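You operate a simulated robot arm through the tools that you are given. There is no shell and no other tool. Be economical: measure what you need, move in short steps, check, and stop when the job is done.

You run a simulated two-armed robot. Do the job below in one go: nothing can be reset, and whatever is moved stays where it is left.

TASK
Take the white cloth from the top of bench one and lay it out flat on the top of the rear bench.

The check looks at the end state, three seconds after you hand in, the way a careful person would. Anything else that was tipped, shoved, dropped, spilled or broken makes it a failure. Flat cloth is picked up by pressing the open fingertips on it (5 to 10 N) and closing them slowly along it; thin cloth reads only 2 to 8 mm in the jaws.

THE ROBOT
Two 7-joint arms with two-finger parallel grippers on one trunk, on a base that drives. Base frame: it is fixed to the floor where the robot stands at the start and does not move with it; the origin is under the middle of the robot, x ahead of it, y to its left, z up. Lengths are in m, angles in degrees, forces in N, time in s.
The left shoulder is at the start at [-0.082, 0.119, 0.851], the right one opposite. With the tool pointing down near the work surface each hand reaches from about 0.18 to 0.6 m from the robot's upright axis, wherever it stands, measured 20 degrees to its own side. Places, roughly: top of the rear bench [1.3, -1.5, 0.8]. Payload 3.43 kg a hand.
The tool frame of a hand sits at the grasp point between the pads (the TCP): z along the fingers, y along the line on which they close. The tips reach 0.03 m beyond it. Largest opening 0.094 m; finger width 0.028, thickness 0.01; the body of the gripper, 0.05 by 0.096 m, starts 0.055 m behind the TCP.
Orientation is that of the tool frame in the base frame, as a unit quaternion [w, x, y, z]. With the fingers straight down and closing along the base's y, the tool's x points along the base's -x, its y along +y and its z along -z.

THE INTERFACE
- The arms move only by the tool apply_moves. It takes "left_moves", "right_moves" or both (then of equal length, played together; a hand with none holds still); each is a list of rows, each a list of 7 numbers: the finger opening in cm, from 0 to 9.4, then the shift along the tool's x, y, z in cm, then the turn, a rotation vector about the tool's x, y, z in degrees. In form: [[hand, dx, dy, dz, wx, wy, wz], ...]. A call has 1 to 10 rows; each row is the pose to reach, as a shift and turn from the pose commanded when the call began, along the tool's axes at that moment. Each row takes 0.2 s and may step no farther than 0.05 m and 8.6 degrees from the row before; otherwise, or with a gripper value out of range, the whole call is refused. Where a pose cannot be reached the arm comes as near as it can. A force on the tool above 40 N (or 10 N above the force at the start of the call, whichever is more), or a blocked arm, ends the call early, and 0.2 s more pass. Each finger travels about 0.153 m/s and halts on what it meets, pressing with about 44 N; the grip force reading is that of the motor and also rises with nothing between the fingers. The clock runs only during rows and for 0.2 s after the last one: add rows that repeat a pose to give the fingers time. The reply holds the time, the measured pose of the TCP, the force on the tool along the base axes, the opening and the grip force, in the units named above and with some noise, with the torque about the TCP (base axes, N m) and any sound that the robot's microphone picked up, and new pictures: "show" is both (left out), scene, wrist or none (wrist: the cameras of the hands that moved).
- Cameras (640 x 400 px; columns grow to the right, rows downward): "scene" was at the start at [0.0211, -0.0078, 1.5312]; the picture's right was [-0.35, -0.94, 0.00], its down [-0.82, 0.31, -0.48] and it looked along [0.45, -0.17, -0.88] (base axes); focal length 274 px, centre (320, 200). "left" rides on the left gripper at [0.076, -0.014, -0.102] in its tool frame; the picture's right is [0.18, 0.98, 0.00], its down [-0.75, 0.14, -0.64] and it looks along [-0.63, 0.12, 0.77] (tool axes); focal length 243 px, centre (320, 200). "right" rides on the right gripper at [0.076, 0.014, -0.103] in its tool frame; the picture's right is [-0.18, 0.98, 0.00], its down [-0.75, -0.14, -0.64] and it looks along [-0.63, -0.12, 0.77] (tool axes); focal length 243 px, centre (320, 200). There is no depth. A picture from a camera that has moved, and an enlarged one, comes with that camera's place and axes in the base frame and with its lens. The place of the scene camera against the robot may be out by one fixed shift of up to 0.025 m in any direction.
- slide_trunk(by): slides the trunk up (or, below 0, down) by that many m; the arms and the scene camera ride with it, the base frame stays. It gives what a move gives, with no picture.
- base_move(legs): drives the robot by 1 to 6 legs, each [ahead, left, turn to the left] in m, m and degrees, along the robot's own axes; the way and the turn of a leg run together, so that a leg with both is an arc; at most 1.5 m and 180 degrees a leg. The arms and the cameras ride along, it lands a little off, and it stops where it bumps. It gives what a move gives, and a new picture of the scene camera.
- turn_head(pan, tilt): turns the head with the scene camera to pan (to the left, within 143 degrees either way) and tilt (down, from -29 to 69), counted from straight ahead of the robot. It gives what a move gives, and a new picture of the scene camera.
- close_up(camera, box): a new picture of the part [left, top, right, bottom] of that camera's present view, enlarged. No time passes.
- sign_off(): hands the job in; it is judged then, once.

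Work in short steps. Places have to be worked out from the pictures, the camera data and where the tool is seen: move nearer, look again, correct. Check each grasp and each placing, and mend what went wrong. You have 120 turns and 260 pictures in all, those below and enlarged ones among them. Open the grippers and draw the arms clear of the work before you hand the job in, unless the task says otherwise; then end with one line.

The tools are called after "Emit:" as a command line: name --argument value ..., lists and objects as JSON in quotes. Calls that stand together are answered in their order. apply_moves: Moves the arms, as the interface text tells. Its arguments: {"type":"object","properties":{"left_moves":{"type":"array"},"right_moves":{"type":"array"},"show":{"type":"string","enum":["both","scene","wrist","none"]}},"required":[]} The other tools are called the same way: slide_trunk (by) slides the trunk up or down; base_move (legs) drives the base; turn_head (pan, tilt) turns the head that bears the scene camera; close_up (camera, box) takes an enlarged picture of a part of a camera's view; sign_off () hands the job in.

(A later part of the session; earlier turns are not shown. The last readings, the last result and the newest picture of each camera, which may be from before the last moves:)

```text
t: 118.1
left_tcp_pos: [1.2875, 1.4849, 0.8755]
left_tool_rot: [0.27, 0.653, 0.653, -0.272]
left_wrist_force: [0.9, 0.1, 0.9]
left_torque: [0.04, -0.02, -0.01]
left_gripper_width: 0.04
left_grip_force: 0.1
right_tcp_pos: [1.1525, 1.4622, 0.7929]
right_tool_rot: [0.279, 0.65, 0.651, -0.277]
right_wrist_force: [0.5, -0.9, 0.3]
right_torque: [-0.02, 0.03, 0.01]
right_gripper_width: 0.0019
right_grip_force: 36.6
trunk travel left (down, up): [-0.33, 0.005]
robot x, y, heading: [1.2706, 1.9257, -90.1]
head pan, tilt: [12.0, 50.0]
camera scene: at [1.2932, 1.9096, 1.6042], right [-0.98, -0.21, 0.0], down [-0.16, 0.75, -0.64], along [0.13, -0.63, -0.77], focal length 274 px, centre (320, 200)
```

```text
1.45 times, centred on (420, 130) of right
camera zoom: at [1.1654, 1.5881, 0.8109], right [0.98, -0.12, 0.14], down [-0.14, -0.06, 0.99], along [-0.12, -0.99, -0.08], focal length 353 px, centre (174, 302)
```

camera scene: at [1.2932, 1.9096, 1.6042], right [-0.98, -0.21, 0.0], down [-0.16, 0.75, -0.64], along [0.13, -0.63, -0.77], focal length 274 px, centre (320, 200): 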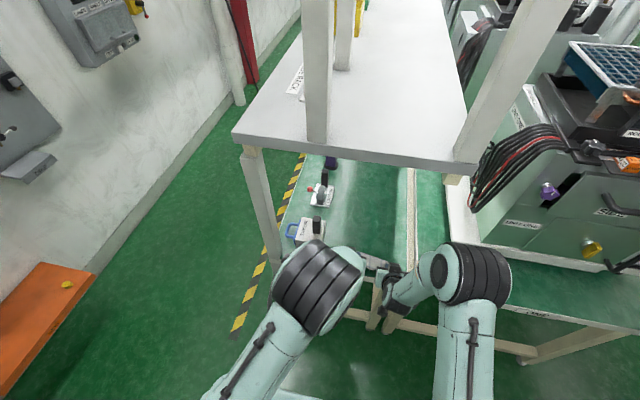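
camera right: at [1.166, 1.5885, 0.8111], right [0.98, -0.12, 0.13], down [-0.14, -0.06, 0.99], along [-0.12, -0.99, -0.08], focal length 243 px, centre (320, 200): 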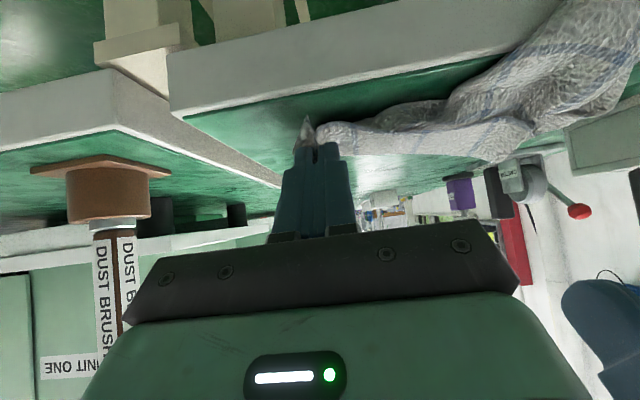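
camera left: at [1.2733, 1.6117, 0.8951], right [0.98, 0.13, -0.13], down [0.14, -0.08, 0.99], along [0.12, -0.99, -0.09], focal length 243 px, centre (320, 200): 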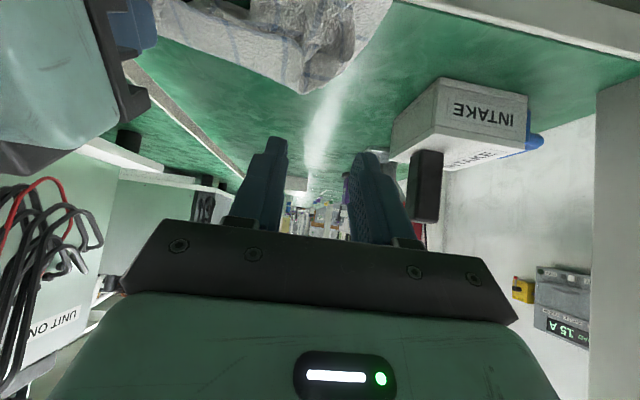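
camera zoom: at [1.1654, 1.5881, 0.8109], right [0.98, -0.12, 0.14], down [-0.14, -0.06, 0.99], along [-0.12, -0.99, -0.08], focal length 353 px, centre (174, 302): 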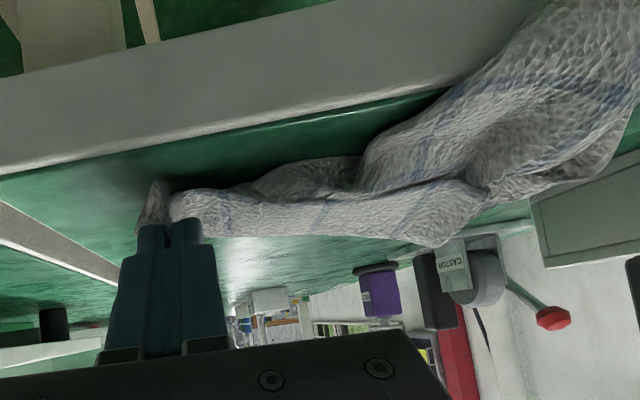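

The cloth rests as a loose bundle on the bench. I release the right hand too, withdraw and take a clear look to plan.

Emit:
apply_moves --left_moves '[[3, 0, 0, 0, 0, 0, 0], [3, -1.5, 0, -1.5, 0, 0, 0], [3, -1.5, 0, -1.5, 0, 0, 0], [3, -1.5, 0, -1.5, 0, 0, 0], [3, -1.5, 0, -1.5, 0, 0, 0]]' --right_moves '[[1, 0, 0, 0, 0, 0, 0], [2.5, 0, 0, 0, 0, 0, 0], [2.5, -2, 0, -2, 0, 0, 0], [2.5, -4.5, 0, -4.5, 0, 0, 0], [2.5, -6.5, 0, -6.5, 0, 0, 0]]' --show "none"

Emit:
base_move --legs '[[-0.25, 0, 0]]'

Emit:
close_up --camera "scene" --box '[260, 130, 460, 255]'

```text
t: 119.3
left_tcp_pos: [1.2864, 1.4868, 0.8981]
left_tool_rot: [0.27, 0.653, 0.652, -0.273]
left_wrist_force: [-0.1, 0.5, 0.0]
left_torque: [0.06, 0.02, 0.02]
left_gripper_width: 0.0299
left_grip_force: 0.0
right_tcp_pos: [1.1535, 1.4641, 0.8861]
right_tool_rot: [0.278, 0.649, 0.652, -0.275]
right_wrist_force: [-0.3, -0.6, 0.1]
right_torque: [0.02, 0.01, 0.01]
right_gripper_width: 0.025
right_grip_force: 0.1
trunk travel left (down, up): [-0.33, 0.005]
robot x, y, heading: [1.2746, 1.9257, -90.1]
head pan, tilt: [12.0, 50.0]
```

```text
t: 121.1
left_tcp_pos: [1.2867, 1.7347, 0.8987]
left_tool_rot: [0.27, 0.653, 0.653, -0.272]
left_wrist_force: [-0.3, 0.4, -0.4]
left_torque: [0.0, 0.02, 0.04]
left_gripper_width: 0.0301
left_grip_force: 0.1
right_tcp_pos: [1.1523, 1.7122, 0.8879]
right_tool_rot: [0.279, 0.649, 0.651, -0.276]
right_wrist_force: [-0.2, -0.1, 0.0]
right_torque: [0.0, 0.02, -0.04]
right_gripper_width: 0.025
right_grip_force: 0.1
trunk travel left (down, up): [-0.33, 0.005]
robot x, y, heading: [1.2711, 2.1731, -90.0]
head pan, tilt: [12.0, 50.0]
camera scene: at [1.2931, 2.159, 1.6044], right [-0.98, -0.21, 0.0], down [-0.16, 0.75, -0.64], along [0.13, -0.63, -0.77], focal length 274 px, centre (320, 200)
```

scene: 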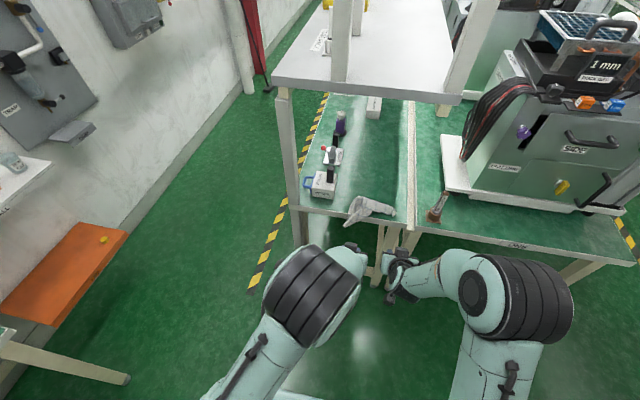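

```text
3.20 times, centred on (360, 192) of scene
camera zoom: at [1.2931, 2.159, 1.6044], right [-0.98, -0.21, 0.0], down [-0.16, 0.75, -0.64], along [0.13, -0.63, -0.77], focal length 877 px, centre (192, 224)
```

zoom: 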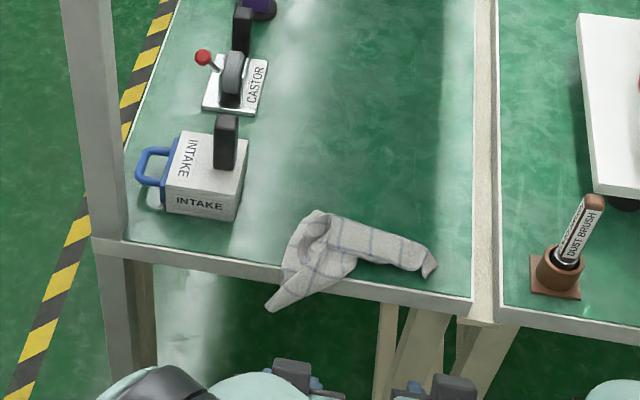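

The cloth is crumpled at the bench end. I go back to the spot where the right hand let go, at the ridge at (1.15, 1.45), and pick it up there with the right hand alone so that it hangs freely. Then I'll drag it in by that single point.

Emit:
base_move --legs '[[0.248, 0, 0]]'

Emit:
apply_moves --right_moves '[[3, 2, 0, 2, 0, 0, 0], [3, 4, 0, 4, 0, 0, 0], [3, 5.8, 0, 5.8, 0, 0, 0], [3, 6.9, 0, 6.9, 0, 0, 0], [2.2, 7.1, 0, 7.1, 0, 0, 0], [1.5, 7.1, 0, 7.1, 0, 0, 0], [0.8, 7.1, 0, 7.1, 0, 0, 0], [0, 7.1, 0, 7.1, 0, 0, 0], [0, 7.1, 0, 7.1, 0, 0, 0]]' --show "wrist"

```text
t: 122.9
left_tcp_pos: [1.2852, 1.4887, 0.8982]
left_tool_rot: [0.27, 0.654, 0.652, -0.272]
left_wrist_force: [0.1, 0.7, 0.4]
left_torque: [-0.03, -0.02, 0.0]
left_gripper_width: 0.03
left_grip_force: 0.1
right_tcp_pos: [1.1511, 1.4668, 0.8849]
right_tool_rot: [0.278, 0.65, 0.65, -0.276]
right_wrist_force: [0.6, -0.9, 0.2]
right_torque: [-0.01, 0.01, 0.02]
right_gripper_width: 0.0249
right_grip_force: 0.0
trunk travel left (down, up): [-0.33, 0.005]
robot x, y, heading: [1.2721, 1.9287, -89.9]
head pan, tilt: [12.0, 50.0]
camera scene: at [1.2931, 1.9123, 1.604], right [-0.98, -0.21, 0.0], down [-0.16, 0.75, -0.64], along [0.13, -0.63, -0.77], focal length 274 px, centre (320, 200)
```

scene: 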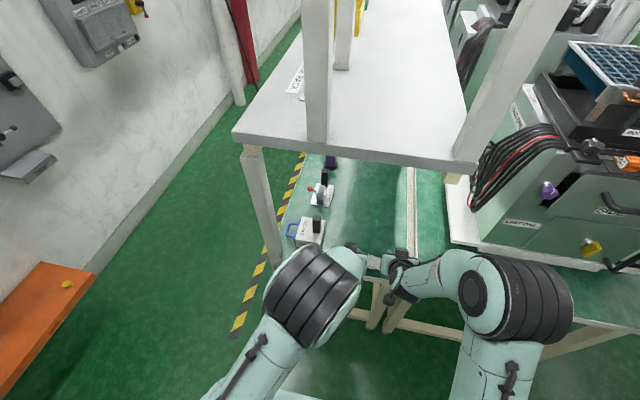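

```text
t: 124.9
left_tcp_pos: [1.2854, 1.4877, 0.8983]
left_tool_rot: [0.27, 0.653, 0.653, -0.272]
left_wrist_force: [-0.3, -0.9, -0.6]
left_torque: [-0.01, 0.03, 0.0]
left_gripper_width: 0.0298
left_grip_force: 0.2
right_tcp_pos: [1.1497, 1.4645, 0.7839]
right_tool_rot: [0.278, 0.65, 0.65, -0.277]
right_wrist_force: [-1.2, -0.1, -0.5]
right_torque: [0.0, 0.0, 0.03]
right_gripper_width: 0.0018
right_grip_force: 36.5
trunk travel left (down, up): [-0.33, 0.005]
robot x, y, heading: [1.2741, 1.926, -90.2]
head pan, tilt: [12.0, 50.0]
camera right: at [1.1645, 1.5896, 0.8024], right [0.98, -0.13, 0.14], down [-0.14, -0.06, 0.99], along [-0.12, -0.99, -0.08], focal length 243 px, centre (320, 200)
```

right: 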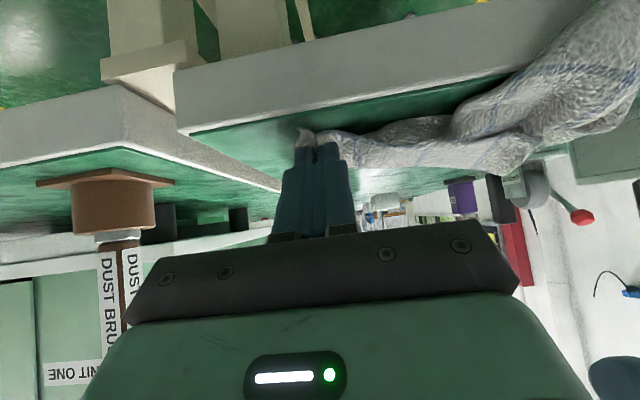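

The right hand holds it (1.8 mm). I lift, back out, and raise it to hang freely for inspection.

Emit:
apply_moves --right_moves '[[0, -2, 0, -2, 0, 0, 0], [0, -4, 0, -4, 0, 0, 0], [0, -6, 0, -6, 0, 0, 0], [0, -8, 0, -8, 0, 0, 0]]' --show "none"

Emit:
base_move --legs '[[-0.27, 0, 0]]'

Emit:
apply_moves --right_moves '[[0, -3, 0, -3, 0, 0, 0], [0, -6, 0, -6, 0, 0, 0], [0, -9, 0, -9, 0, 0, 0], [0, -12, 0, -12, 0, 0, 0], [0, -12, 0, -12, 0, 0, 0]]' --left_moves '[[3, 1.4, 2, -1.4, 0, 0, 0], [3, 2.8, 4, -2.8, 0, 0, 0], [3, 2.8, 6, -2.8, 0, 0, 0], [3, 2.8, 6, -2.8, 0, 0, 0], [3, 2.8, 6, -2.8, 0, 0, 0]]'

```text
t: 125.9
left_tcp_pos: [1.285, 1.4878, 0.8991]
left_tool_rot: [0.27, 0.653, 0.653, -0.273]
left_wrist_force: [0.2, 0.4, 0.0]
left_torque: [0.03, -0.01, 0.03]
left_gripper_width: 0.0302
left_grip_force: 0.0
right_tcp_pos: [1.1501, 1.4665, 0.9]
right_tool_rot: [0.278, 0.65, 0.651, -0.275]
right_wrist_force: [-0.1, 0.2, -0.4]
right_torque: [0.01, 0.03, -0.01]
right_gripper_width: 0.0015
right_grip_force: 36.0
trunk travel left (down, up): [-0.33, 0.005]
robot x, y, heading: [1.2729, 1.9234, -89.8]
head pan, tilt: [12.0, 50.0]
```

```text
t: 127.8
left_tcp_pos: [1.2853, 1.7558, 0.8986]
left_tool_rot: [0.27, 0.654, 0.652, -0.272]
left_wrist_force: [-0.2, -0.3, 0.7]
left_torque: [0.01, 0.04, 0.02]
left_gripper_width: 0.03
left_grip_force: 0.0
right_tcp_pos: [1.1498, 1.7339, 0.8995]
right_tool_rot: [0.278, 0.65, 0.65, -0.276]
right_wrist_force: [0.5, -0.9, -0.2]
right_torque: [-0.02, 0.01, -0.03]
right_gripper_width: 0.0018
right_grip_force: 36.4
trunk travel left (down, up): [-0.33, 0.005]
robot x, y, heading: [1.2723, 2.193, -90.0]
head pan, tilt: [12.0, 50.0]
camera scene: at [1.2935, 2.18, 1.6044], right [-0.98, -0.21, 0.0], down [-0.16, 0.75, -0.64], along [0.13, -0.63, -0.77], focal length 274 px, centre (320, 200)
```

scene: 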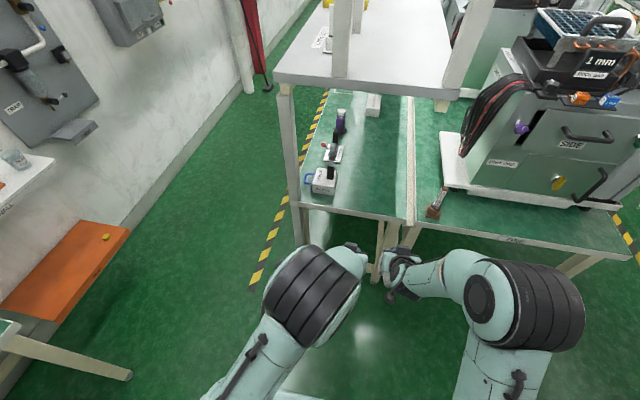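

```text
t: 129.0
left_tcp_pos: [1.3472, 1.7965, 0.8961]
left_tool_rot: [0.27, 0.654, 0.652, -0.273]
left_wrist_force: [0.6, 0.7, 0.5]
left_torque: [-0.02, 0.03, 0.0]
left_gripper_width: 0.0301
left_grip_force: 0.0
right_tcp_pos: [1.1496, 1.7369, 1.07]
right_tool_rot: [0.277, 0.651, 0.65, -0.276]
right_wrist_force: [-0.2, 0.1, 0.1]
right_torque: [0.01, 0.03, 0.01]
right_gripper_width: 0.0018
right_grip_force: 36.2
trunk travel left (down, up): [-0.33, 0.005]
robot x, y, heading: [1.2728, 2.1926, -90.0]
head pan, tilt: [12.0, 50.0]
camera scene: at [1.2928, 2.1798, 1.6042], right [-0.98, -0.21, 0.0], down [-0.16, 0.75, -0.64], along [0.13, -0.63, -0.77], focal length 274 px, centre (320, 200)
camera right: at [1.1638, 1.8632, 1.087], right [0.98, -0.13, 0.14], down [-0.14, -0.06, 0.99], along [-0.12, -0.99, -0.08], focal length 243 px, centre (320, 200)
camera left: at [1.3319, 1.9226, 0.9158], right [0.98, 0.13, -0.13], down [0.14, -0.08, 0.99], along [0.11, -0.99, -0.1], focal length 243 px, centre (320, 200)
```

scene: 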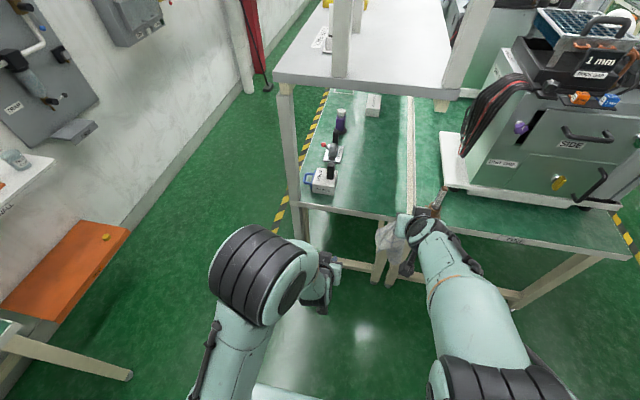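
right: 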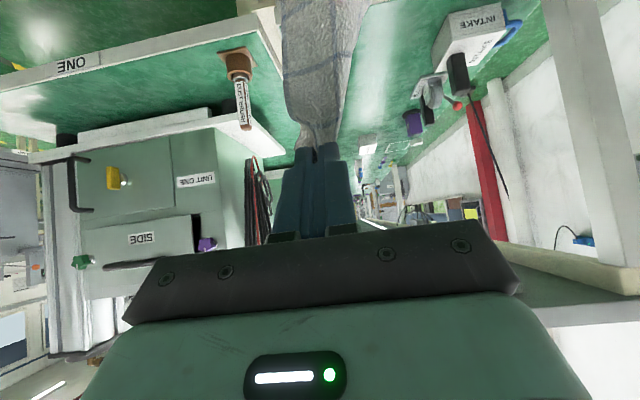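
left: 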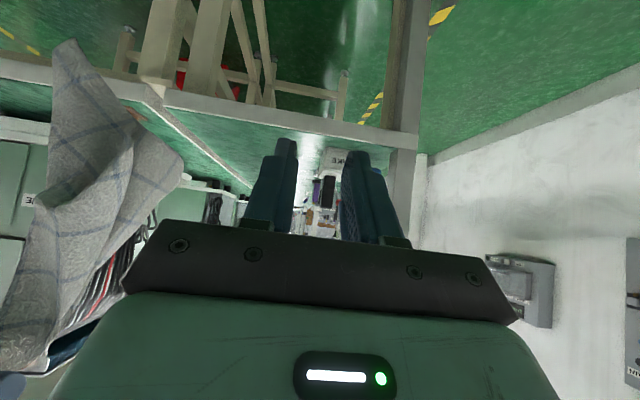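

The left camera shows the cloth hanging open from the right hand. A free side corner lies at about (1.24, 1.715, 0.88), one edge length (0.19 m) from the grip. I yaw the left hand to point toward it so that its fingers straddle the cloth.

Emit:
apply_moves --left_moves '[[5, 0, 0, 0, 5.7, 0, 5.7], [5, 0, 0, 0, 11.4, 0, 11.4], [5, 0, 0, 0, 17, 0, 17], [5, 0, 0, 0, 22.7, 0, 22.7], [5, 0, 0, 0, 28.4, 0, 28.4], [5, 0, 0, 0, 34, 0, 34], [5, 0, 0, 0, 39.7, 0, 39.7], [5, 0, 0, 0, 45.3, 0, 45.3], [5, 0, 0, 0, 49.5, 0, 49.5]]'

```text
t: 131.0
left_tcp_pos: [1.3455, 1.7945, 0.9006]
left_tool_rot: [0.066, 0.909, 0.158, -0.379]
left_wrist_force: [-0.7, 0.0, -0.1]
left_torque: [0.0, -0.01, 0.01]
left_gripper_width: 0.0501
left_grip_force: 0.2
right_tcp_pos: [1.1512, 1.7376, 1.0696]
right_tool_rot: [0.278, 0.651, 0.65, -0.277]
right_wrist_force: [0.4, 0.6, 0.2]
right_torque: [-0.02, 0.02, 0.01]
right_gripper_width: 0.0019
right_grip_force: 36.6
trunk travel left (down, up): [-0.33, 0.005]
robot x, y, heading: [1.2721, 2.196, -90.0]
head pan, tilt: [12.0, 50.0]
camera scene: at [1.2936, 2.1799, 1.6042], right [-0.98, -0.21, 0.0], down [-0.16, 0.75, -0.64], along [0.13, -0.63, -0.77], focal length 274 px, centre (320, 200)
camera left: at [1.4594, 1.8503, 0.9184], right [0.45, -0.88, -0.13], down [-0.02, -0.16, 0.99], along [-0.89, -0.44, -0.09], focal length 243 px, centre (320, 200)
```

scene: 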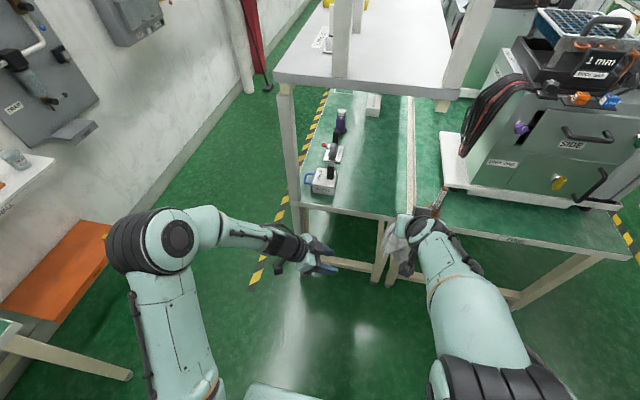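
left: 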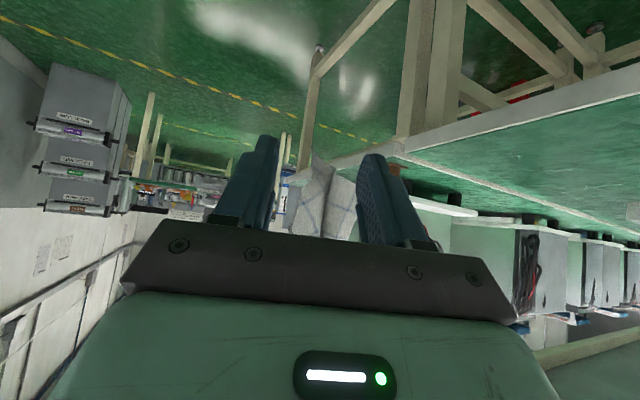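

I take a close-up of the cloth between the left fingers to locate the side corner.

Emit:
close_up --camera "left" --box '[230, 120, 430, 245]'

Emit:
close_up --camera "scene" --box '[280, 190, 440, 290]'

```text
3.20 times, centred on (330, 182) of left
camera zoom: at [1.4594, 1.8503, 0.9184], right [0.45, -0.88, -0.13], down [-0.02, -0.16, 0.99], along [-0.89, -0.44, -0.09], focal length 776 px, centre (288, 256)
```

zoom: 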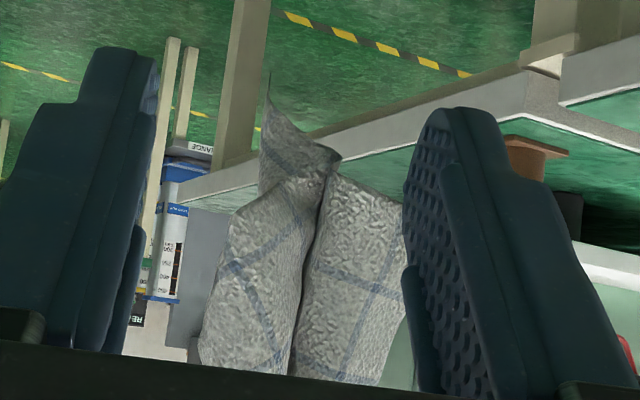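

```text
4.00 times, centred on (360, 240) of scene
camera zoom: at [1.2936, 2.1799, 1.6042], right [-0.98, -0.21, 0.0], down [-0.16, 0.75, -0.64], along [0.13, -0.63, -0.77], focal length 1097 px, centre (160, 40)
```

zoom: 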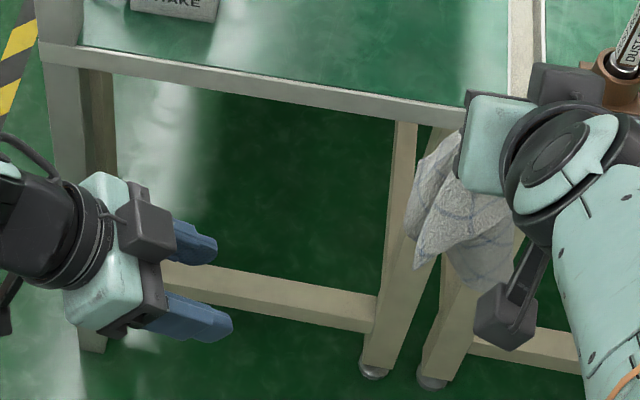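

The side corner triangulates to (1.249, 1.736, 0.877). I move the open left fingers over it, tips about 1 cm past the corner, and close.

Emit:
apply_moves --left_moves '[[4, -3, 2.2, 2, 0, 0, 0], [4, -6.2, 2.2, 4.2, 0, 0, 0], [4, -6.2, 2.2, 6, 0, 0, 0], [4, -6.2, 2.2, 7.7, 0, 0, 0], [4, -6.2, 2.2, 7.7, 0, 0, 0]]'

Emit:
close_up --camera "left" --box '[200, 80, 440, 250]'

```text
t: 132.2
left_tcp_pos: [1.2611, 1.7416, 0.8898]
left_tool_rot: [0.066, 0.909, 0.158, -0.379]
left_wrist_force: [-0.6, 0.3, 0.5]
left_torque: [-0.01, -0.01, 0.0]
left_gripper_width: 0.0401
left_grip_force: 0.0
right_tcp_pos: [1.1506, 1.738, 1.0684]
right_tool_rot: [0.279, 0.65, 0.65, -0.276]
right_wrist_force: [0.2, -0.3, -0.2]
right_torque: [0.0, -0.01, -0.01]
right_gripper_width: 0.0016
right_grip_force: 36.4
trunk travel left (down, up): [-0.33, 0.005]
robot x, y, heading: [1.2771, 2.1982, -90.3]
head pan, tilt: [12.0, 50.0]
camera scene: at [1.2938, 2.1803, 1.6042], right [-0.98, -0.21, 0.0], down [-0.16, 0.75, -0.64], along [0.13, -0.63, -0.77], focal length 274 px, centre (320, 200)
camera left: at [1.3752, 1.7976, 0.9085], right [0.45, -0.88, -0.13], down [-0.02, -0.16, 0.99], along [-0.89, -0.45, -0.09], focal length 243 px, centre (320, 200)
```

scene: 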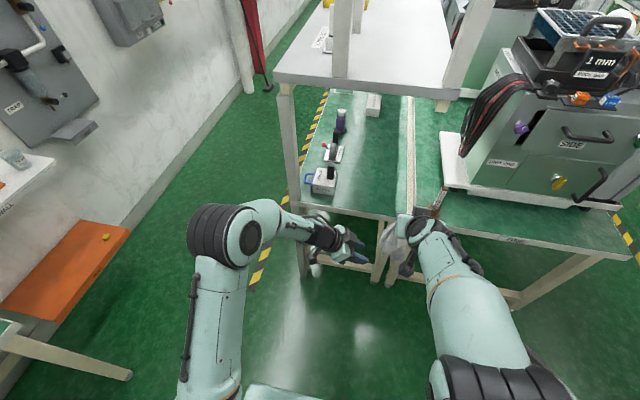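
left: 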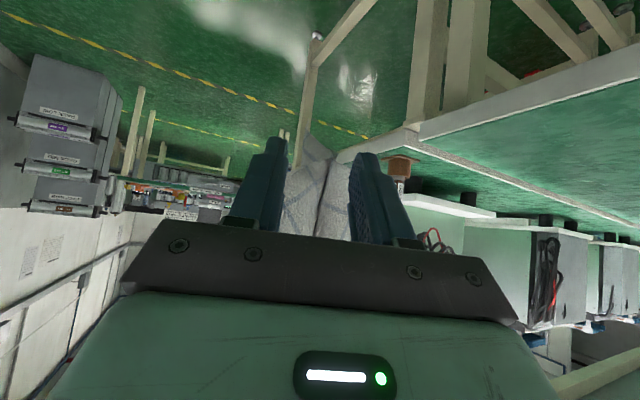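

```text
2.35 times, centred on (320, 165) of left
camera zoom: at [1.3752, 1.7976, 0.9085], right [0.45, -0.88, -0.13], down [-0.02, -0.16, 0.99], along [-0.89, -0.45, -0.09], focal length 571 px, centre (320, 282)
```

zoom: 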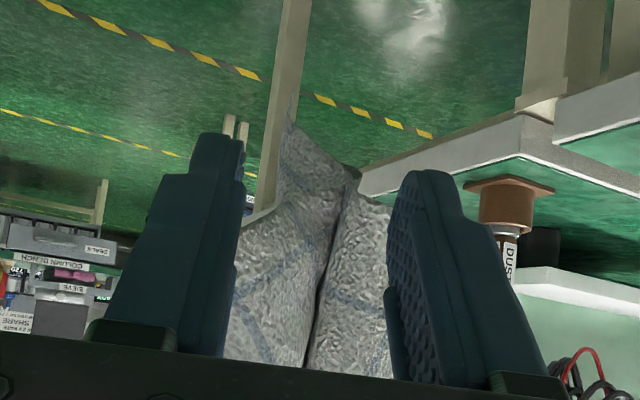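

Matching the views again, the free corner sits at about (1.232, 1.697, 0.878), behind the right-hand finger in this view. I back off slightly, shift 3 cm along the closing axis, advance and close.

Emit:
apply_moves --left_moves '[[3, -1, 1.2, -1.2, 0, 0, 0], [3, -2.2, 3.2, -0.8, 0, 0, 0], [3, -2.2, 3.2, 1, 0, 0, 0], [3, -2.2, 3.2, 2.5, 0, 0, 0], [2, -2.2, 3.2, 2.5, 0, 0, 0], [1, -2.2, 3.2, 2.5, 0, 0, 0], [0, -2.2, 3.2, 2.5, 0, 0, 0], [0, -2.2, 3.2, 2.5, 0, 0, 0]]' --show "wrist"

```text
t: 134.0
left_tcp_pos: [1.2401, 1.7013, 0.8884]
left_tool_rot: [0.066, 0.909, 0.158, -0.379]
left_wrist_force: [-0.1, -0.1, -0.4]
left_torque: [0.0, -0.02, -0.01]
left_gripper_width: 0.0001
left_grip_force: 33.1
right_tcp_pos: [1.1508, 1.7375, 1.0689]
right_tool_rot: [0.278, 0.651, 0.651, -0.276]
right_wrist_force: [0.0, 0.3, -0.1]
right_torque: [0.01, 0.0, 0.0]
right_gripper_width: 0.0017
right_grip_force: 35.7
trunk travel left (down, up): [-0.33, 0.005]
robot x, y, heading: [1.2719, 2.1975, -90.3]
head pan, tilt: [12.0, 50.0]
camera left: at [1.3526, 1.7576, 0.9062], right [0.45, -0.88, -0.13], down [-0.02, -0.16, 0.99], along [-0.89, -0.45, -0.09], focal length 243 px, centre (320, 200)
```

left: 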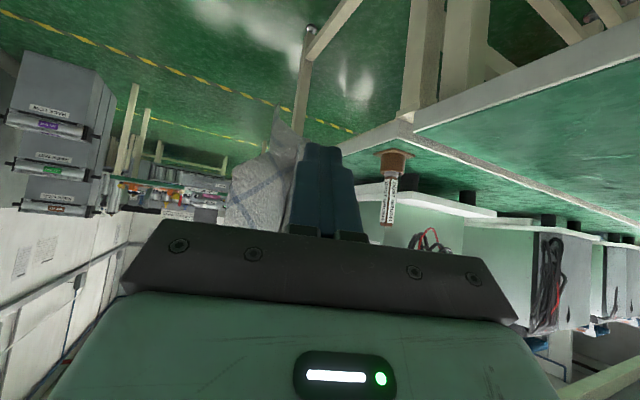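

It missed by about 1.5 cm in depth: the corner is nearer (1.212, 1.679, 0.87). I reopen, advance further and close again.

Emit:
apply_moves --left_moves '[[1.5, 0, 0, -0.8, 0, 0, 0], [3.4, -0.6, 0.8, -0.8, 0, 0, 0], [3.4, -1.1, 1.1, 0.5, 0, 0, 0], [3.4, -1.1, 1.1, 2.6, 0, 0, 0], [2.2, -1.1, 1.1, 2.8, 0, 0, 0], [1.1, -1.1, 1.1, 2.8, 0, 0, 0], [0, -1.1, 1.1, 2.8, 0, 0, 0], [0, -1.1, 1.1, 2.8, 0, 0, 0]]' --show "wrist"

```text
t: 135.8
left_tcp_pos: [1.2182, 1.6809, 0.8755]
left_tool_rot: [0.066, 0.91, 0.158, -0.378]
left_wrist_force: [0.0, -0.1, -0.4]
left_torque: [-0.02, 0.01, 0.0]
left_gripper_width: 0.0002
left_grip_force: 32.8
right_tcp_pos: [1.1512, 1.7359, 1.0702]
right_tool_rot: [0.279, 0.651, 0.65, -0.276]
right_wrist_force: [0.6, 0.3, 0.2]
right_torque: [0.03, 0.01, 0.0]
right_gripper_width: 0.0018
right_grip_force: 36.5
trunk travel left (down, up): [-0.33, 0.005]
robot x, y, heading: [1.2748, 2.1986, -90.1]
head pan, tilt: [12.0, 50.0]
camera left: at [1.3311, 1.7374, 0.8943], right [0.45, -0.88, -0.13], down [-0.02, -0.16, 0.99], along [-0.89, -0.44, -0.09], focal length 243 px, centre (320, 200)
```

left: 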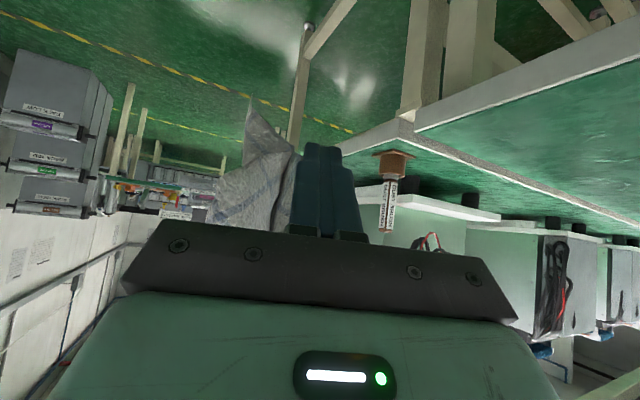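

The corner now shows just left of the fingers, at about (1.18, 1.69, 0.844). I open, shift 2.2 cm back along the closing axis, advance and close.

Emit:
apply_moves --left_moves '[[1.5, 0, 0, -1, 0, 0, 0], [4, 0, -1.2, -1.5, 0, 0, 0], [4, 0, -2.2, -0.5, 0, 0, 0], [4, 0, -2.2, 1.5, 0, 0, 0], [4, 0, -2.2, 3.2, 0, 0, 0], [2.6, 0, -2.2, 3.2, 0, 0, 0], [1.2, 0, -2.2, 3.2, 0, 0, 0], [0, 0, -2.2, 3.2, 0, 0, 0], [0, 0, -2.2, 3.2, 0, 0, 0]]'

```text
t: 137.8
left_tcp_pos: [1.1885, 1.6956, 0.8508]
left_tool_rot: [0.066, 0.91, 0.158, -0.378]
left_wrist_force: [0.2, 0.1, -0.6]
left_torque: [0.0, 0.01, 0.01]
left_gripper_width: 0.0058
left_grip_force: 40.6
right_tcp_pos: [1.1507, 1.7371, 1.0681]
right_tool_rot: [0.278, 0.651, 0.65, -0.277]
right_wrist_force: [0.2, 0.5, -0.4]
right_torque: [0.0, 0.01, -0.02]
right_gripper_width: 0.0016
right_grip_force: 36.5
trunk travel left (down, up): [-0.33, 0.005]
robot x, y, heading: [1.2727, 2.1961, -90.2]
head pan, tilt: [12.0, 50.0]
camera scene: at [1.2935, 2.1801, 1.6042], right [-0.98, -0.21, 0.0], down [-0.16, 0.75, -0.64], along [0.13, -0.63, -0.77], focal length 274 px, centre (320, 200)
camera left: at [1.302, 1.7511, 0.87], right [0.45, -0.88, -0.13], down [-0.02, -0.16, 0.99], along [-0.89, -0.44, -0.09], focal length 243 px, centre (320, 200)
```

scene: 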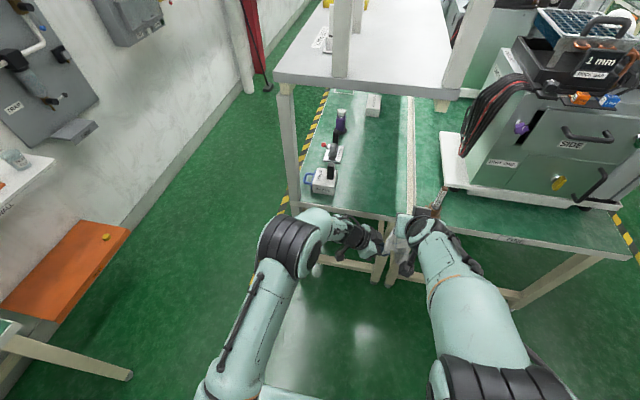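
left: 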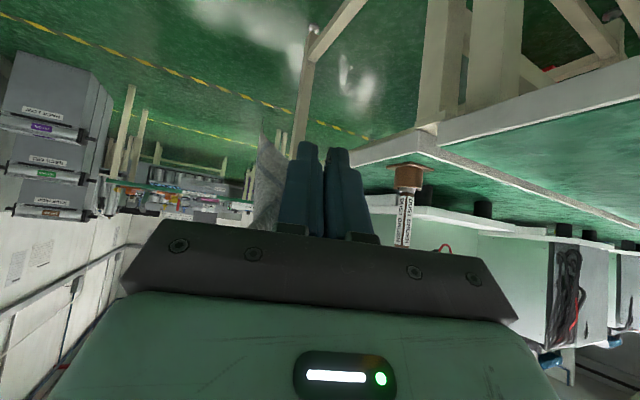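

The left jaws now hold something (5.8 mm, several layers). I raise the left hand level with the right and spread them to see how the cloth hangs.

Emit:
apply_moves --left_moves '[[0, -1, 0, -4, 0, 0, 0], [0, -2, 0, -8, 0, 0, 0], [0, -3, 0, -12, 0, 0, 0], [0, -4, 0, -16, 0, 0, 0], [0, -5, 0, -20, 0, 0, 0], [0, -5.9, 0, -22.4, 0, 0, 0]]' --right_moves '[[0, 0, 0, 0, 0, 0, 0], [0, 0, 0, 0, 0, 0, 0], [0, 0, 0, 0, 0, 0, 0], [0, 0, 0, 0, 0, 0, 0], [0, 0, 0, 0, 0, 0, 0], [0, 0, 0, 0, 0, 0, 0]]'

Emit:
close_up --camera "scene" --box '[280, 160, 440, 290]'

```text
t: 139.2
left_tcp_pos: [1.3012, 1.7321, 1.0506]
left_tool_rot: [0.066, 0.91, 0.159, -0.378]
left_wrist_force: [0.8, -0.4, 0.6]
left_torque: [-0.01, 0.01, 0.01]
left_gripper_width: 0.0059
left_grip_force: 39.3
right_tcp_pos: [1.1512, 1.738, 1.0693]
right_tool_rot: [0.279, 0.65, 0.651, -0.277]
right_wrist_force: [-0.5, 0.6, 0.1]
right_torque: [0.02, -0.01, 0.04]
right_gripper_width: 0.0014
right_grip_force: 36.5
trunk travel left (down, up): [-0.33, 0.005]
robot x, y, heading: [1.2714, 2.1952, -90.1]
head pan, tilt: [12.0, 50.0]
camera scene: at [1.2936, 2.1804, 1.6042], right [-0.98, -0.21, 0.0], down [-0.16, 0.75, -0.64], along [0.13, -0.63, -0.77], focal length 274 px, centre (320, 200)
camera right: at [1.1643, 1.8635, 1.0867], right [0.98, -0.13, 0.14], down [-0.14, -0.06, 0.99], along [-0.12, -0.99, -0.08], focal length 243 px, centre (320, 200)
camera left: at [1.4146, 1.7885, 1.0691], right [0.45, -0.88, -0.13], down [-0.02, -0.16, 0.99], along [-0.89, -0.45, -0.09], focal length 243 px, centre (320, 200)
```

scene: 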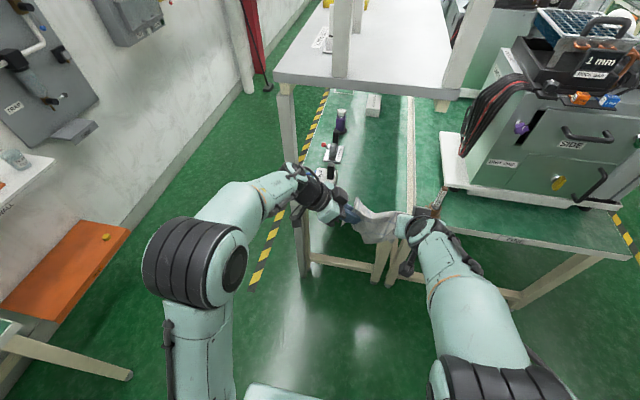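
right: 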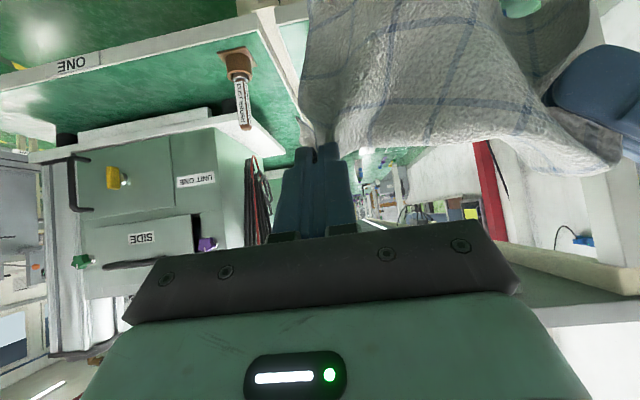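
left: 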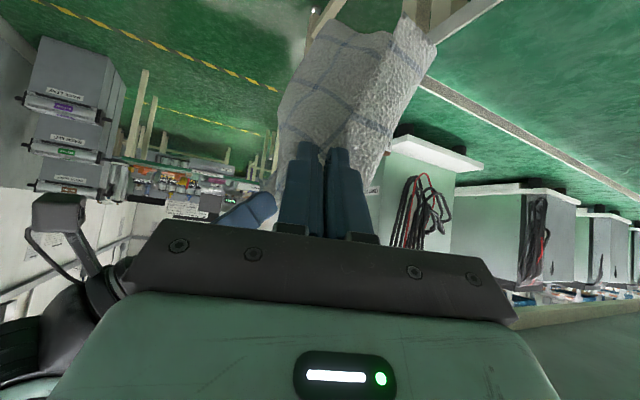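

```text
3.08 times, centred on (360, 225) of scene
camera zoom: at [1.2936, 2.1804, 1.6042], right [-0.98, -0.21, 0.0], down [-0.16, 0.75, -0.64], along [0.13, -0.63, -0.77], focal length 844 px, centre (197, 123)
```

zoom: 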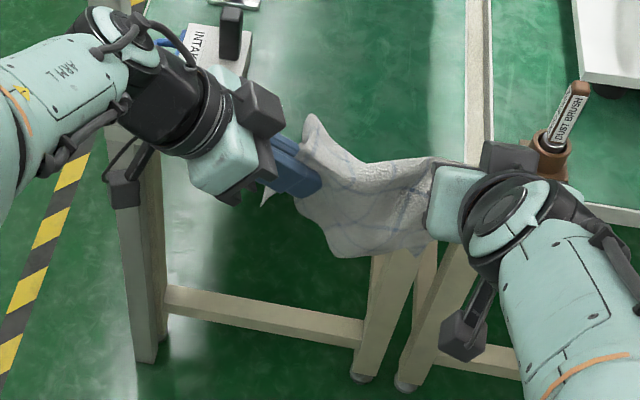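

The cloth now spans between the two hands along one edge of about 0.17 m, with the body hanging below. I yaw the left hand back to point forward while lowering both hands in front of the bench end.

Emit:
apply_moves --left_moves '[[0, 1.2, 0, 1.1, -5.7, 0, -5.7], [0, 2.4, 0, 2.2, -11.4, 0, -11.4], [0, 3.6, 0, 3.4, -17, 0, -17], [0, 4.9, 0, 4.6, -22.7, 0, -22.7], [0, 6.1, 0, 5.8, -28.4, 0, -28.4], [0, 7.3, 0, 6.9, -34, 0, -34], [0, 8.5, 0, 8, -39.7, 0, -39.7], [0, 9.7, 0, 9.2, -45.3, 0, -45.3], [0, 10.9, 0, 10.3, -49.5, 0, -49.5]]' --right_moves '[[0, 1.3, -0.1, 1.25, 0, 0, 0], [0, 2.7, -0.2, 2.5, 0, 0, 0], [0, 4.0, -0.3, 3.75, 0, 0, 0], [0, 5.4, -0.4, 5.0, 0, 0, 0], [0, 6.7, -0.5, 6.25, 0, 0, 0], [0, 8.0, -0.6, 7.5, 0, 0, 0], [0, 9.4, -0.7, 8.75, 0, 0, 0], [0, 10.7, -0.8, 10, 0, 0, 0], [0, 12, -1, 11.2, 0, 0, 0]]'

Emit:
close_up --camera "scene" --box '[280, 180, 440, 300]'

```text
t: 141.2
left_tcp_pos: [1.3025, 1.7346, 0.9011]
left_tool_rot: [0.269, 0.654, 0.652, -0.272]
left_wrist_force: [0.9, -0.3, 0.4]
left_torque: [0.02, 0.01, -0.04]
left_gripper_width: 0.006
left_grip_force: 39.7
right_tcp_pos: [1.1407, 1.7383, 0.9034]
right_tool_rot: [0.278, 0.65, 0.651, -0.276]
right_wrist_force: [1.1, 0.1, 0.1]
right_torque: [0.01, 0.04, 0.01]
right_gripper_width: 0.0017
right_grip_force: 36.8
trunk travel left (down, up): [-0.33, 0.005]
robot x, y, heading: [1.2716, 2.1973, -90.1]
head pan, tilt: [12.0, 50.0]
camera scene: at [1.2929, 2.1798, 1.6042], right [-0.98, -0.21, 0.0], down [-0.16, 0.75, -0.64], along [0.13, -0.63, -0.77], focal length 274 px, centre (320, 200)
camera right: at [1.1537, 1.8652, 0.9213], right [0.98, -0.13, 0.14], down [-0.14, -0.06, 0.99], along [-0.12, -0.99, -0.08], focal length 243 px, centre (320, 200)
camera left: at [1.2892, 1.8601, 0.9198], right [0.98, 0.13, -0.13], down [0.14, -0.08, 0.99], along [0.11, -0.99, -0.09], focal length 243 px, centre (320, 200)
```

scene: 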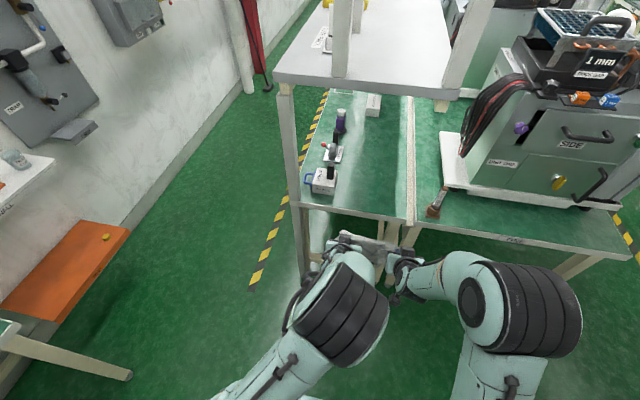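
right: 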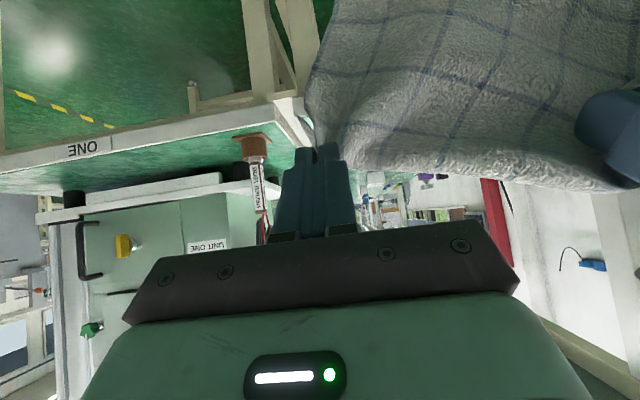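
left: 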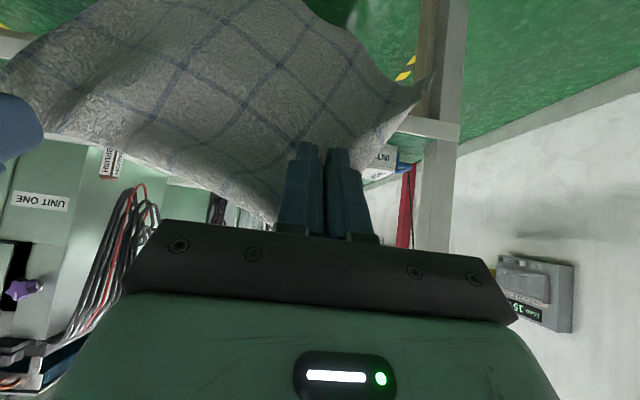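

```text
3.33 times, centred on (360, 240) of scene
camera zoom: at [1.2929, 2.1798, 1.6042], right [-0.98, -0.21, 0.0], down [-0.16, 0.75, -0.64], along [0.13, -0.63, -0.77], focal length 914 px, centre (187, 67)
```

zoom: 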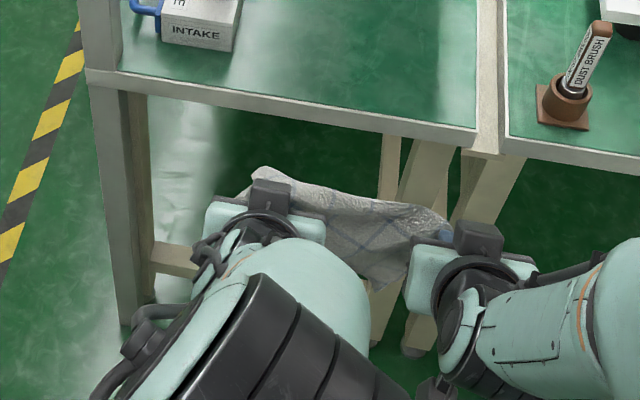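

The cloth now hangs with a clean straight top edge between the hands and no folded hem. I lower a little, tighten slightly, and drive to the bench end.

Emit:
apply_moves --left_moves '[[0, 1.3, 0.4, 1.3, 0, 0, 0], [0, 2.6, 0.7, 2.6, 0, 0, 0], [0, 3.9, 1.0, 3.9, 0, 0, 0]]' --right_moves '[[0, 1.3, 0, 1.25, 0, 0, 0], [0, 2.7, 0, 2.5, 0, 0, 0], [0, 4.0, 0, 3.75, 0, 0, 0]]' --show "none"

Emit:
base_move --legs '[[0.28, 0, 0]]'

```text
t: 142.0
left_tcp_pos: [1.3138, 1.7363, 0.848]
left_tool_rot: [0.269, 0.655, 0.652, -0.272]
left_wrist_force: [-0.4, -0.2, 0.6]
left_torque: [0.05, -0.04, 0.03]
left_gripper_width: 0.0061
left_grip_force: 40.1
right_tcp_pos: [1.1432, 1.7403, 0.8472]
right_tool_rot: [0.28, 0.65, 0.65, -0.277]
right_wrist_force: [-0.1, 0.1, -0.3]
right_torque: [0.01, 0.01, 0.0]
right_gripper_width: 0.0018
right_grip_force: 36.4
trunk travel left (down, up): [-0.33, 0.005]
robot x, y, heading: [1.2725, 2.1972, -90.1]
head pan, tilt: [12.0, 50.0]
```

```text
t: 144.0
left_tcp_pos: [1.3126, 1.4512, 0.8467]
left_tool_rot: [0.269, 0.654, 0.653, -0.271]
left_wrist_force: [-1.1, -0.4, -0.5]
left_torque: [-0.01, -0.03, 0.01]
left_gripper_width: 0.0059
left_grip_force: 40.2
right_tcp_pos: [1.1433, 1.4561, 0.8474]
right_tool_rot: [0.277, 0.651, 0.651, -0.276]
right_wrist_force: [0.6, -0.3, -0.5]
right_torque: [-0.04, -0.01, 0.0]
right_gripper_width: 0.0015
right_grip_force: 36.5
trunk travel left (down, up): [-0.33, 0.005]
robot x, y, heading: [1.2715, 1.912, -89.8]
head pan, tilt: [12.0, 50.0]
camera scene: at [1.293, 1.8958, 1.604], right [-0.98, -0.21, 0.0], down [-0.16, 0.75, -0.64], along [0.13, -0.63, -0.77], focal length 274 px, centre (320, 200)
```

scene: 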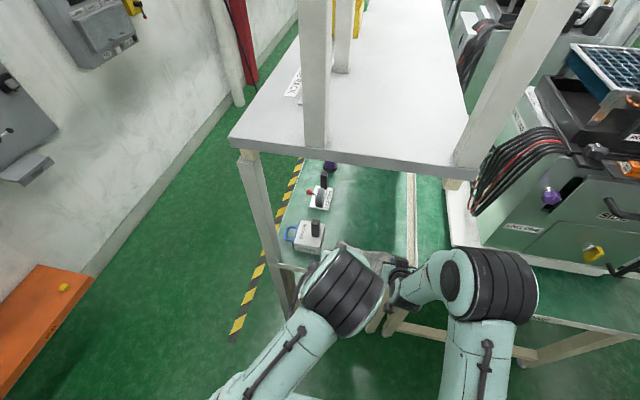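

The hands are over the bench end with the cloth trailing. I sweep in 20 cm and down 3.5 cm, shifting 1.2 cm away from the INTAKE box.

Emit:
apply_moves --left_moves '[[0, -1.6, -0.4, 2.0, 0, 0, 0], [0, -3.2, -0.8, 4.0, 0, 0, 0], [0, -4.7, -1.2, 6.0, 0, 0, 0], [0, -6.2, -1.2, 8.1, 0, 0, 0], [0, -7.6, -1.2, 10.2, 0, 0, 0], [0, -9.0, -1.2, 12.3, 0, 0, 0], [0, -10.4, -1.2, 14.4, 0, 0, 0], [0, -11.7, -1.2, 16.6, 0, 0, 0]]' --right_moves '[[0, -1.5, -0.4, 2.1, 0, 0, 0], [0, -3.0, -0.8, 4.2, 0, 0, 0], [0, -4.5, -1.2, 6.2, 0, 0, 0], [0, -5.9, -1.2, 8.3, 0, 0, 0], [0, -7.3, -1.2, 10.4, 0, 0, 0], [0, -8.6, -1.2, 12.6, 0, 0, 0], [0, -9.9, -1.2, 14.7, 0, 0, 0], [0, -11.2, -1.2, 16.9, 0, 0, 0]]'

Emit:
close_up --camera "scene" --box '[280, 170, 440, 290]'

```text
t: 145.8
left_tcp_pos: [1.2981, 1.2492, 0.8123]
left_tool_rot: [0.269, 0.654, 0.652, -0.272]
left_wrist_force: [0.1, 0.2, -0.1]
left_torque: [-0.01, -0.01, 0.0]
left_gripper_width: 0.006
left_grip_force: 39.9
right_tcp_pos: [1.129, 1.2557, 0.8105]
right_tool_rot: [0.278, 0.651, 0.651, -0.276]
right_wrist_force: [0.1, -0.1, 0.2]
right_torque: [0.02, -0.01, 0.04]
right_gripper_width: 0.0018
right_grip_force: 36.1
trunk travel left (down, up): [-0.33, 0.005]
robot x, y, heading: [1.2717, 1.9098, -90.0]
head pan, tilt: [12.0, 50.0]
camera scene: at [1.293, 1.8947, 1.6042], right [-0.98, -0.21, 0.0], down [-0.16, 0.75, -0.64], along [0.13, -0.63, -0.77], focal length 274 px, centre (320, 200)
camera right: at [1.1434, 1.3818, 0.8281], right [0.98, -0.13, 0.14], down [-0.14, -0.06, 0.99], along [-0.12, -0.99, -0.08], focal length 243 px, centre (320, 200)
camera left: at [1.2836, 1.3753, 0.8317], right [0.98, 0.13, -0.13], down [0.14, -0.08, 0.99], along [0.11, -0.99, -0.1], focal length 243 px, centre (320, 200)
```

scene: 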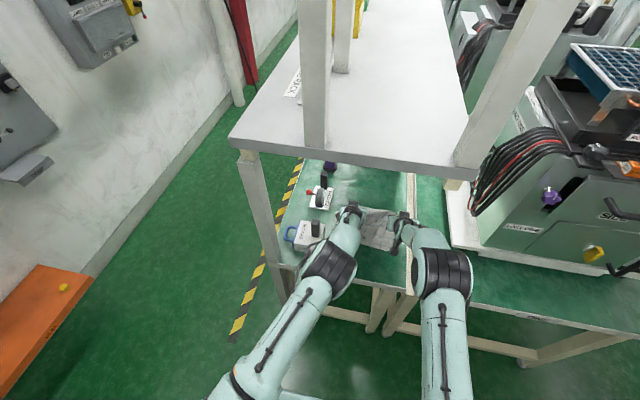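
right: 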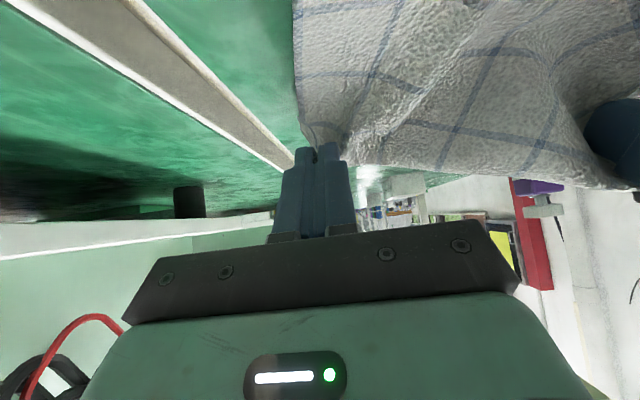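
left: 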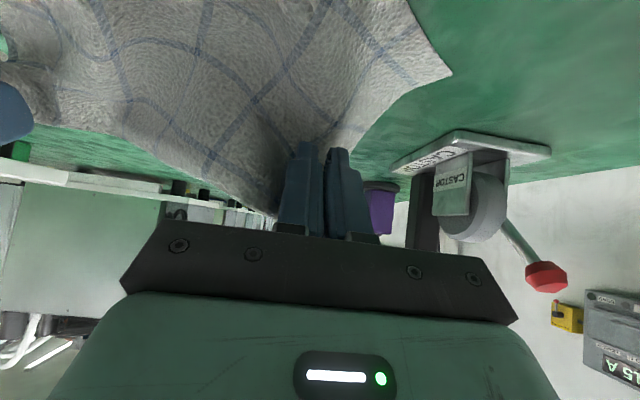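

```text
3.33 times, centred on (360, 230) of scene
camera zoom: at [1.293, 1.8947, 1.6042], right [-0.98, -0.21, 0.0], down [-0.16, 0.75, -0.64], along [0.13, -0.63, -0.77], focal length 914 px, centre (187, 100)
```

zoom: 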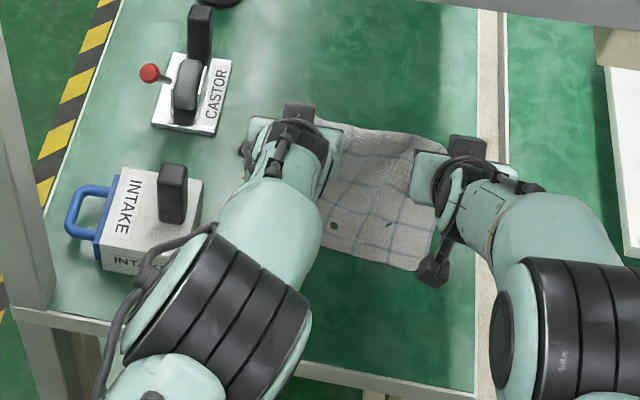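

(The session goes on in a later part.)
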